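You operate a simulated robot arm through the tools that you are given. There is no shell and no other tool. Be economical: measure what you need, move in short steps, check, and stop when the job is done.

Carry out the task below with a simulated robot arm. There is one attempt and no reset: what you move stays moved.

TASK
Put the 92 mm box from the top of the motor bench on the green cover and the 26 mm box on the filter there.
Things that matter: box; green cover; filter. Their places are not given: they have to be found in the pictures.

It is judged by the outcome, as a careful person would: the job done as asked, and still so three seconds after it is handed in. It fails if anything else is knocked over, pushed out of place, dropped, spilled or broken.

THE ROBOT
A 7-joint arm with a two-finger parallel gripper, fixed in place. Base frame: the origin is at the foot of the arm, x ahead of it, y to its left, z up; the work surface is at about z = 0. Lengths are in mm, angles in rad, forces in N, time in s.
With the tool pointing down near the work surface it reaches from about 240 to 620 mm from the base axis. Its first joint turns from -1.152 to 1.152 rad. Payload 2.6 kg.
Tool frame: the origin (TCP) lies between the finger pads and is the grasp point; the fingertips stand 30 mm ahead of it; z points along the fingers, y is the line along which they close. The gripper opens to 94 mm. The fingers are 28 mm wide and 10 mm thick; the gripper's body (50 by 96 mm) begins 55 mm behind the TCP.
Orientation is told as [roll, pitch, yaw] about the base's x, y, z axes, in that order, counted from this pose: with the fingers straight down and closing along the base's y, the tool's x points along the base's -x, its y along +y and its z along -z.

THE INTERFACE
- The arm moves only by the tool play_rows. Its argument "motion" is a list of rows, each an object (a shift or turn left out is 0, a gripper value left out holds the last) with "translation": the shift along the tool's x, y, z in cm, a list of three; "rot": the turn, a rotation vector about the tool's x, y, z in rad, a list of three; "gripper": the gripper command, from -1 (fully open) to 1 (shut), values between in proportion. In form: [{"translation": [dx, dy, dz], "rot": [ax, ay, az], "gripper": gripper}, ...]. A call has 1 to 20 rows; each row shifts and turns the commanded pose from where the row before left it, along the tool's axes as they then stand. A row lasts 0.2 s, in which the tool goes at most 50 mm and 0.15 rad; a call with a longer step from one row to the next is refused whole, and so is a gripper value outside its range. A pose out of reach is approached as far as the arm can. The call stops where the force on the tool passes 40 N (or 10 N more than at its start, if that is more) or the arm is blocked; 0.2 s more then pass. The fingers move at their own pace (about 72 mm/s each) and stop on an object; they squeeze with about 32 N. The grip force told is the motor's: it shows also when the fingers shut on nothing. Time passes only in rows, and 0.2 s behind the last, so rows that do not move let the fingers close. It gives the time, the measured TCP pose, the force on the tool (base axes), the opening and the grip force at its end, in the units of the frame above (readings bear some noise).
- Cameras (640 x 400 px; columns grow to the right, rows downward): "scene" is fixed at [46.6, 460.4, 542.8]; the picture's right is [-0.51, -0.86, 0.00], its down [-0.65, 0.39, -0.65] and it looks along [0.56, -0.33, -0.76] (base axes); focal length 240 px, centre (320, 200). "wrist" rides on the gripper at [-37, 0, -58] in the tool frame; the picture's right is [0.00, -1.00, 0.00], its down [0.97, 0.00, -0.24] and it looks along [0.24, 0.00, 0.97] (tool axes); focal length 218 px, centre (320, 200).
- grab_frame(camera): a new picture of that camera. No time passes.
- locate(camera, pixels): for up to 12 pixels [column, row] of the newest picture of that camera ("zoom" is the newest enlarged one), the place [x, y, z] in the base frame of the surface seen there, good to about 2 mm. No time passes.
- inspect(camera, box): a new picture of the part [left, top, right, bottom] of that camera's present view, enlarged. No time passes.
- hand_in(): hands the job in; it is judged then, once.

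Work in short steps. Measure before you move; look again where a grasp or a placing could have gone wrong, and mend it. You have 60 turns and 14 pictures in all, the two below and enlarged ones among them. Open the gripper and draw the arm clear of the work before you hand the job in, unless the task says otherwise; then end with one line.

The tools are called after "Request:" by a JSON object that holds its "name" and its "arguments". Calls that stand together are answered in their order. play_rows: Moves the arm, as the interface text tells. Its arguments: {"type":"object","properties":{"motion":{"type":"array","items":{"type":"object","properties":{"translation":{"type":"array","items":{"type":"number"}},"rot":{"type":"array","items":{"type":"number"}},"gripper":{"type":"number"}}}}},"required":["motion"]} The other tools are called the same way: grab_frame (camera) takes a picture; locate (camera, pixels) gives the place of the surface under pixels of a picture; inspect (camera, box) takes an enlarged picture of a part of a camera's view; hand_in () hands the job in.

At the start:

```text
time: 0.0
tool_pos: [342.8, 147.4, 316.7]
ee_rot: [-0.002, 0.0, -0.001]
contact_force: [-0.8, 0.2, 0.3]
gripper_width: 93.9
grip_force: 0.0
```

scene: 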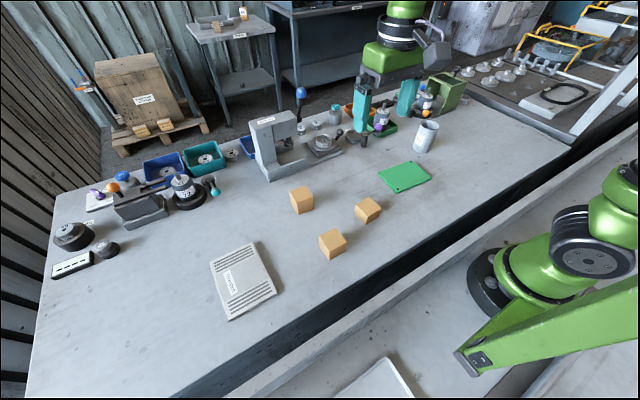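
wrist: 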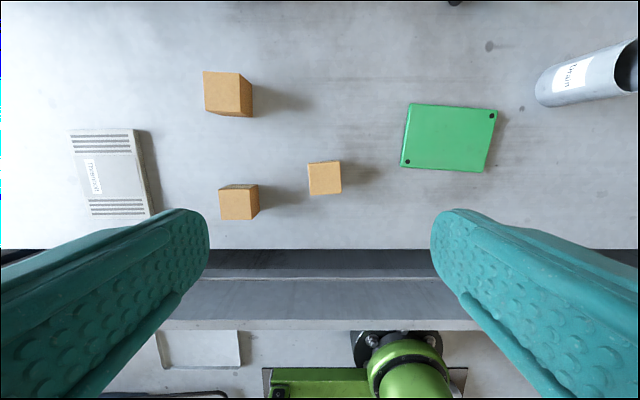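

Three boxes show near scene (301,200), (367,211), (332,244), with the green cover at (405,176) and a louvered part (filter?) at (243,280). I'll enlarge the view to measure them.

Request:
{"name": "inspect", "arguments": {"camera": "scene", "box": [190, 140, 450, 330]}}

Request:
{"name": "locate", "arguments": {"camera": "wrist", "pixels": [[206, 73], [238, 73], [238, 108], [206, 108], [308, 164], [340, 162], [340, 192], [220, 190], [256, 188], [100, 150], [450, 135], [280, 150]]}}

```text
2.11 times, centred on (320, 235) of scene
```

zoom: 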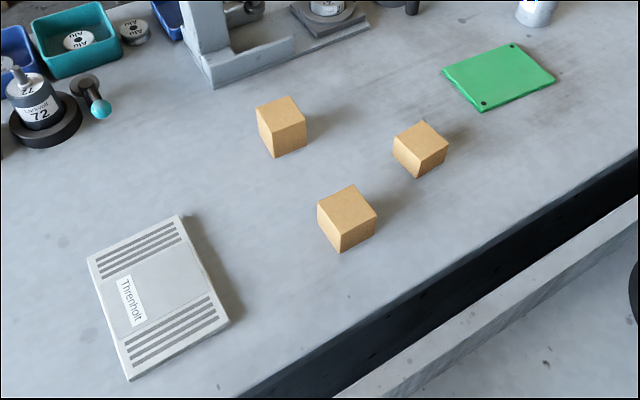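

```text
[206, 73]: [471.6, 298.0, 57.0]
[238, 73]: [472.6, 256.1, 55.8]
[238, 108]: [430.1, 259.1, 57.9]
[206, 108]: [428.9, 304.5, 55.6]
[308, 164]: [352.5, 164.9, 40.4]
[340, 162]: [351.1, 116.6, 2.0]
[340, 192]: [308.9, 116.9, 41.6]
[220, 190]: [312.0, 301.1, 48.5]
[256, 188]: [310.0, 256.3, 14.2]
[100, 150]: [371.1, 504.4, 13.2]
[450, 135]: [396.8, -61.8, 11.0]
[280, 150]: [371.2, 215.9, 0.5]
```

The boxes measure about 56, 40 and 48 mm tall, with footprints of roughly 45 mm, so none is obviously 92 or 26 mm. I'll check the labels and the other box-like objects in view.

Request:
{"name": "inspect", "arguments": {"camera": "scene", "box": [80, 0, 320, 150]}}

Request:
{"name": "inspect", "arguments": {"camera": "scene", "box": [240, 60, 480, 210]}}

Request:
{"name": "inspect", "arguments": {"camera": "scene", "box": [275, 175, 395, 265]}}

```text
2.67 times, centred on (200, 75) of scene
```

zoom: 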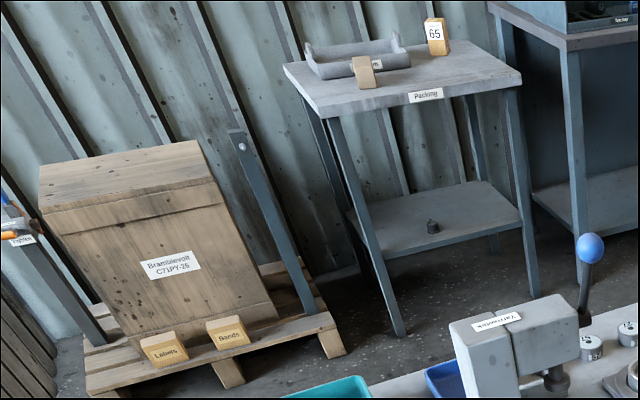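

```text
2.67 times, centred on (360, 135) of scene
```

zoom: 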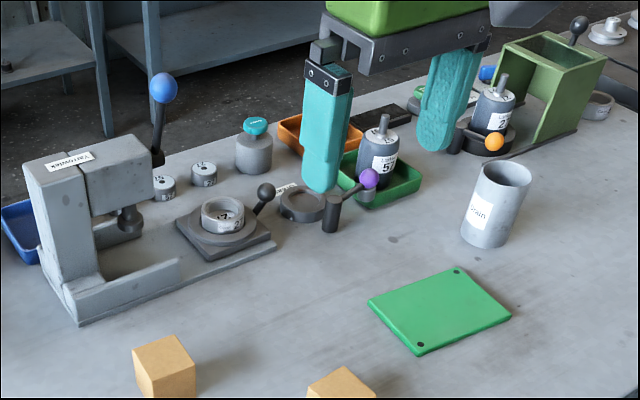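

```text
4.44 times, centred on (335, 220) of scene
```

zoom: 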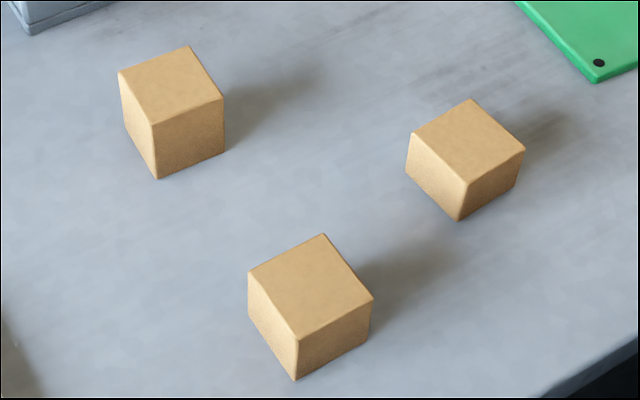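

No labels show on the top, -x, +y or -y faces. Other boxes in the scene carry printed numbers, so these may have theirs on the far (+x) faces. I'll move the wrist camera out beyond the boxes and tilt it to look back.

Request:
{"name": "play_rows", "arguments": {"motion": [{"translation": [-3.4, 1.3, 0.4]}, {"translation": [-3.4, 1.3, 0.4]}, {"translation": [-3.4, 1.3, 0.4]}, {"translation": [-3.4, 1.3, 0.4]}, {"rot": [0, 0.15, 0]}, {"rot": [0, 0.15, 0]}, {"rot": [0, 0.15, 0]}, {}]}}

Request:
{"name": "grab_frame", "arguments": {"camera": "wrist"}}

```text
time: 1.8
tool_pos: [429.7, 186.8, 306.7]
ee_rot: [0.006, 0.383, 0.0]
contact_force: [0.1, 1.0, 0.2]
gripper_width: 93.9
grip_force: 0.0
out of reach, approached as far as the arm can: row 6, 7
```

```text
7 pictures are left
```

wrist: 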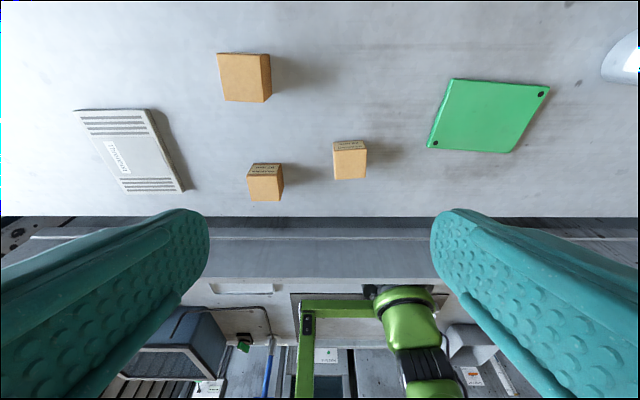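

The +x faces of the two near boxes carry labels at (265,169) and (349,145), so I'll enlarge those.

Request:
{"name": "inspect", "arguments": {"camera": "wrist", "box": [240, 130, 380, 210]}}

```text
4.57 times, centred on (310, 170) of wrist
```

zoom: 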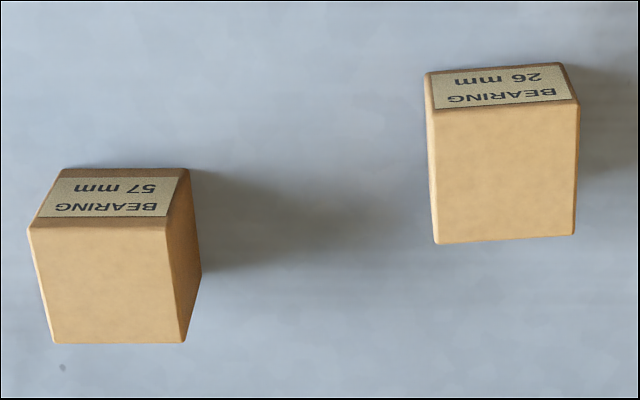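

Box B (the near-right one) is 26 mm and C is 57 mm, so A should be 92 mm. Next I'll measure the boxes, the panel (filter) and the green cover in the wrist picture.

Request:
{"name": "locate", "arguments": {"camera": "wrist", "pixels": [[78, 112], [149, 111], [182, 188], [127, 191], [155, 150], [455, 82], [547, 89], [515, 150], [431, 146], [490, 115], [120, 150], [105, 125]]}}

Request:
{"name": "locate", "arguments": {"camera": "zoom", "pixels": [[430, 115], [574, 108], [572, 230], [440, 238], [505, 170], [36, 233], [160, 233], [180, 338], [58, 338]]}}

Request:
{"name": "locate", "arguments": {"camera": "wrist", "pixels": [[219, 56], [260, 57], [263, 100], [225, 99], [241, 78]]}}

```text
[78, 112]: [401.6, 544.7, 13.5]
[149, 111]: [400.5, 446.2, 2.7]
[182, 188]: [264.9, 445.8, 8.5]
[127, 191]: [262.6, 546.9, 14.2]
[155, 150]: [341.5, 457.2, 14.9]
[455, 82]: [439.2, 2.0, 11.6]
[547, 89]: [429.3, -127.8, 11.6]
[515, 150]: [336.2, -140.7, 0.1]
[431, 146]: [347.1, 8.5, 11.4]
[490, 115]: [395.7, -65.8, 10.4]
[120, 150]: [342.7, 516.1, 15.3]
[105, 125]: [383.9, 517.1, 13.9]
```

```text
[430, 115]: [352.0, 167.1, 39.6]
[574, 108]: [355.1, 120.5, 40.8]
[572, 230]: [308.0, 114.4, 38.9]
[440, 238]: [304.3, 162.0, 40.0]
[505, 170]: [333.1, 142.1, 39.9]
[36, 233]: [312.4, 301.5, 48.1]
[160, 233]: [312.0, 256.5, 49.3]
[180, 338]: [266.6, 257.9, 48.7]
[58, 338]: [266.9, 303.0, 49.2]
```

```text
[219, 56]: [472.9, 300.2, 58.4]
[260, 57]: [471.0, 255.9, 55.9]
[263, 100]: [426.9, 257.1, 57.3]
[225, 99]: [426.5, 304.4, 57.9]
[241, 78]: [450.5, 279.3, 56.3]
```

Measured in base axes:
- **92 mm box A:** centre (449.5, 279), top at 57.
- **26 mm box B:** centre (330, 141), top at 40, yaw about 0.09.
- **Filter panel:** x 263–403, y 447–547, top at 14.
- **Green cover:** centre about (390, -64), top at 11.

I'll level the tool again, ready to go for A.

Request:
{"name": "play_rows", "arguments": {"motion": [{"rot": [0, -0.15, 0]}, {"rot": [0, -0.15, 0]}, {"rot": [0, -0.083, 0]}, {}]}}

```text
time: 2.8
tool_pos: [429.1, 183.1, 307.9]
ee_rot: [0.001, 0.013, -0.003]
contact_force: [0.5, 1.3, 0.2]
gripper_width: 94.1
grip_force: 0.1
```

The tool is level, so I'll move above A and stop at z about 120.

Request:
{"name": "play_rows", "arguments": {"motion": [{"translation": [-0.5, 2.4, 0], "rot": [0, -0.012, 0]}, {"translation": [-0.5, 2.4, 2]}, {"translation": [-0.5, 2.4, 4]}, {"translation": [-0.5, 2.4, 4]}, {"translation": [0, 0, 4.4]}, {"translation": [0, 0, 4.4]}, {}]}}

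```text
time: 4.4
tool_pos: [450.6, 278.2, 116.7]
ee_rot: [0.003, 0.004, -0.001]
contact_force: [-0.1, 0.1, -0.8]
gripper_width: 94.3
grip_force: 0.1
```

The tool is aligned over A, so I'll descend to z about 38 and close.

Request:
{"name": "play_rows", "arguments": {"motion": [{"translation": [0, 0, 3]}, {"translation": [0, 0, 3]}, {"translation": [0, 0, 1.8]}, {}, {"gripper": 1}, {}, {}, {}, {}]}}

```text
time: 6.4
tool_pos: [448.0, 281.7, 42.3]
ee_rot: [0.002, 0.002, -0.001]
contact_force: [1.2, -0.7, -0.1]
gripper_width: 54.1
grip_force: 32.0
```

The grip holds at 32 N with a 54 mm opening. I'll lift, then take a wrist picture to try to verify the label on the +x face.

Request:
{"name": "play_rows", "arguments": {"motion": [{"translation": [0, 0, -2]}, {"translation": [0, 0, -4]}, {"translation": [0, 0, -5]}, {"translation": [0, 0, -4]}, {}]}}

Request:
{"name": "grab_frame", "arguments": {"camera": "wrist"}}

```text
time: 7.6
tool_pos: [449.2, 281.4, 193.7]
ee_rot: [0.0, 0.003, 0.001]
contact_force: [0.1, 0.1, -1.8]
gripper_width: 53.7
grip_force: 32.1
```

```text
5 pictures are left
```

wrist: 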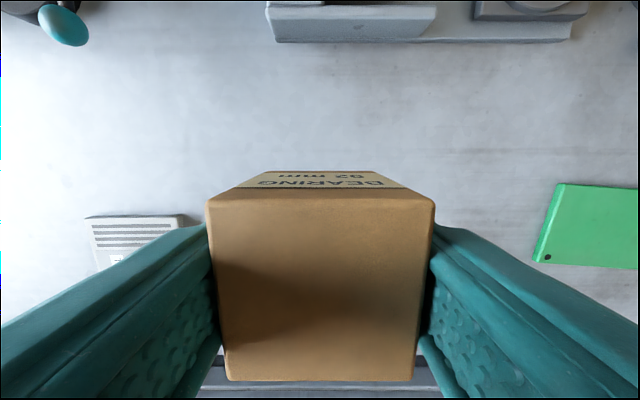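

The label reads 92 mm, so A is confirmed. I'll carry it over the green cover at height.

Request:
{"name": "play_rows", "arguments": {"motion": [{"translation": [0.5, -3.0, 0]}, {"translation": [0.7, -4.2, 0]}, {"translation": [0.7, -4.2, 0]}, {"translation": [0.7, -4.2, 0]}, {"translation": [0.7, -4.2, 0]}, {"translation": [0.7, -4.2, 0]}, {"translation": [0.7, -4.2, 0]}, {"translation": [0.7, -4.2, 0]}, {"translation": [0.5, -2.0, 0]}, {}, {"translation": [0, 0, 4]}, {"translation": [0, 0, 4]}, {"translation": [0, 0, 2.5]}, {}, {}]}}

```text
time: 10.8
tool_pos: [388.4, -64.3, 86.6]
ee_rot: [0.001, 0.002, -0.001]
contact_force: [-0.8, -0.3, -2.5]
gripper_width: 54.3
grip_force: 32.3
```

The box is at (388, -64) with its bottom roughly 33 mm above the cover. I'll lower it slowly to contact.

Request:
{"name": "play_rows", "arguments": {"motion": [{"translation": [0, 0, 1.5]}, {"translation": [0, 0, 1.0]}, {"translation": [0, 0, 0.3]}, {"translation": [0, 0, 0.2]}, {"translation": [0, 0, 0.2]}, {}]}}

```text
time: 12.2
tool_pos: [388.4, -63.9, 54.9]
ee_rot: [0.003, 0.002, 0.0]
contact_force: [-0.1, 0.7, -1.9]
gripper_width: 54.0
grip_force: 32.1
```

Request:
{"name": "play_rows", "arguments": {"motion": [{"translation": [0, 0, 0.15]}, {"translation": [0, 0, 0.1]}, {"translation": [0, 0, 0.1]}, {}]}}

```text
time: 13.2
tool_pos: [388.4, -63.4, 51.4]
ee_rot: [-0.001, 0.001, 0.001]
contact_force: [-0.6, -2.5, 4.5]
gripper_width: 54.3
grip_force: 31.8
```

The vertical force flipped to +4.5 N, which means contact. I'll release and rise.

Request:
{"name": "play_rows", "arguments": {"motion": [{"gripper": -1}, {}, {}, {}, {"translation": [0, 0, -3]}, {"translation": [0, 0, -4]}, {"translation": [0, 0, -4]}, {"translation": [0, 0, -4]}, {}]}}

Request:
{"name": "inspect", "arguments": {"camera": "scene", "box": [190, 120, 470, 320]}}

```text
time: 15.2
tool_pos: [390.1, -65.6, 200.9]
ee_rot: [0.003, 0.003, 0.0]
contact_force: [-0.8, 0.6, 0.8]
gripper_width: 94.2
grip_force: 0.0
```

```text
2.00 times, centred on (330, 220) of scene
```

zoom: 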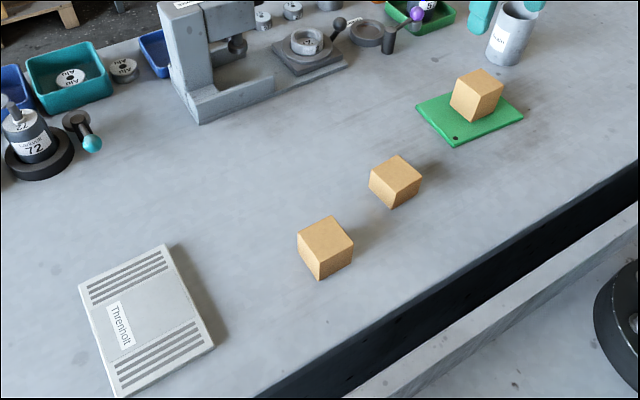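

A sits squarely on the green cover. Now I'll go above B at (330, 141) with yaw +0.09.

Request:
{"name": "play_rows", "arguments": {"motion": [{"translation": [1.0, 3.4, 0]}, {"translation": [1.0, 3.4, 0]}, {"translation": [1.0, 3.4, 0]}, {"translation": [1.0, 3.4, 0]}, {"translation": [1.0, 3.4, 0]}, {"translation": [1.0, 3.65, 0]}, {"rot": [0, 0, -0.08]}, {"translation": [0, 0, 4]}, {"translation": [0, 0, 4]}, {}, {}]}}

```text
time: 17.6
tool_pos: [330.3, 142.4, 124.2]
ee_rot: [0.002, 0.003, 0.081]
contact_force: [0.4, -0.4, 0.2]
gripper_width: 94.0
grip_force: 0.1
```

The tool is aligned over B, so I'll descend to z about 37 and close.

Request:
{"name": "play_rows", "arguments": {"motion": [{"translation": [0, 0, 3]}, {"translation": [0, 0, 3]}, {"translation": [0, 0, 2]}, {"translation": [0, 0, 0.6]}, {}, {"gripper": 1}, {}, {}, {}, {}]}}

```text
time: 19.8
tool_pos: [330.0, 142.3, 37.6]
ee_rot: [0.003, 0.002, 0.082]
contact_force: [-0.5, 0.2, 0.2]
gripper_width: 54.1
grip_force: 32.3
```

The grip on B is good. I'll lift, straighten the yaw, and carry it over the filter at (327, 488), at height.

Request:
{"name": "play_rows", "arguments": {"motion": [{"translation": [0, 0, -2]}, {"translation": [0, 0, -4]}, {"translation": [0, 0, -4]}, {"translation": [0, 0, -4]}, {"rot": [0, 0, 0.082]}, {"translation": [0, 3.0, 0]}, {"translation": [0, 4.2, 0]}, {"translation": [0, 4.2, 0]}, {"translation": [0, 4.2, 0]}, {"translation": [0, 4.2, 0]}, {"translation": [0, 4.2, 0]}, {"translation": [0, 4.2, 0]}, {"translation": [0.3, 4.2, 0]}, {"translation": [0, 2.1, 0]}, {}, {}]}}

```text
time: 23.2
tool_pos: [326.2, 487.2, 177.4]
ee_rot: [-0.001, 0.004, -0.002]
contact_force: [0.3, -0.2, -2.0]
gripper_width: 54.0
grip_force: 31.3
```

The tool is above the filter. I'll lower in stages toward z about 55.

Request:
{"name": "play_rows", "arguments": {"motion": [{"translation": [0, 0, 4]}, {"translation": [0, 0, 4]}, {"translation": [0, 0, 2.5]}, {"translation": [0, 0, 1]}, {"translation": [0, 0, 0.4]}, {}]}}

```text
time: 24.6
tool_pos: [327.1, 488.3, 56.4]
ee_rot: [0.002, 0.002, -0.002]
contact_force: [0.3, -0.3, -1.6]
gripper_width: 53.9
grip_force: 31.6
```

Request:
{"name": "play_rows", "arguments": {"motion": [{"translation": [0, 0, 0.15]}, {"translation": [0, 0, 0.1]}, {"translation": [0, 0, 0.1]}, {}]}}

```text
time: 25.6
tool_pos: [327.6, 487.2, 53.4]
ee_rot: [0.002, 0.001, 0.0]
contact_force: [-0.7, 0.6, -1.7]
gripper_width: 53.9
grip_force: 31.8
```

Request:
{"name": "play_rows", "arguments": {"motion": [{"translation": [0, 0, 0.1]}, {"translation": [0, 0, 0.1]}, {}]}}

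```text
time: 26.4
tool_pos: [327.4, 487.3, 51.4]
ee_rot: [0.0, 0.001, -0.001]
contact_force: [0.2, -0.4, -0.4]
gripper_width: 53.8
grip_force: 32.1
```

The load is easing, with the force at -0.4 N. One more millimetre, then I'll release and rise.

Request:
{"name": "play_rows", "arguments": {"motion": [{"translation": [0, 0, 0.1]}, {}, {"gripper": -1}, {}, {}, {}, {"translation": [0, 0, -3]}, {"translation": [0, 0, -4]}, {"translation": [0, 0, -4]}, {"translation": [0, 0, -4]}, {"translation": [0, -4, 0]}, {"translation": [0, -4, 0]}, {"translation": [0, -4, 0]}, {"translation": [0, -4, 0]}, {}]}}

Request:
{"name": "grab_frame", "arguments": {"camera": "scene"}}

```text
time: 29.6
tool_pos: [328.9, 325.2, 201.4]
ee_rot: [0.001, 0.001, -0.002]
contact_force: [0.2, -0.6, -0.3]
gripper_width: 93.9
grip_force: 0.1
```

```text
3 pictures are left
```

scene: 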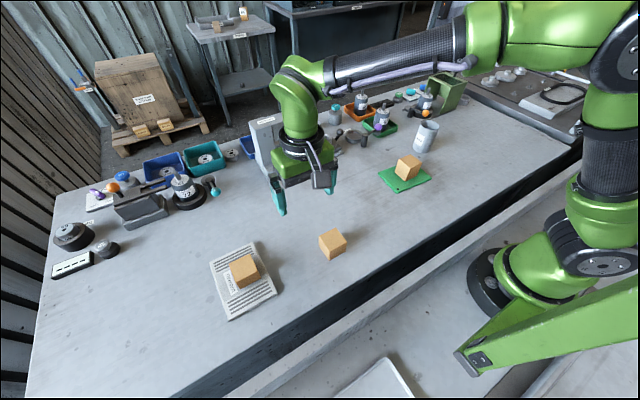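

Both boxes are in place, at (408,167) on the green cover and (244,270) on the filter, and nothing else has moved. The gripper is open and the arm is clear, so I'll hand in.

Request:
{"name": "hand_in", "arguments": {}}

```text
The job is handed in.
```

The 92 mm box is on the green cover and the 26 mm box is on the louvered "Threnholt" panel; nothing is labelled as a filter, so I took that panel to be it.
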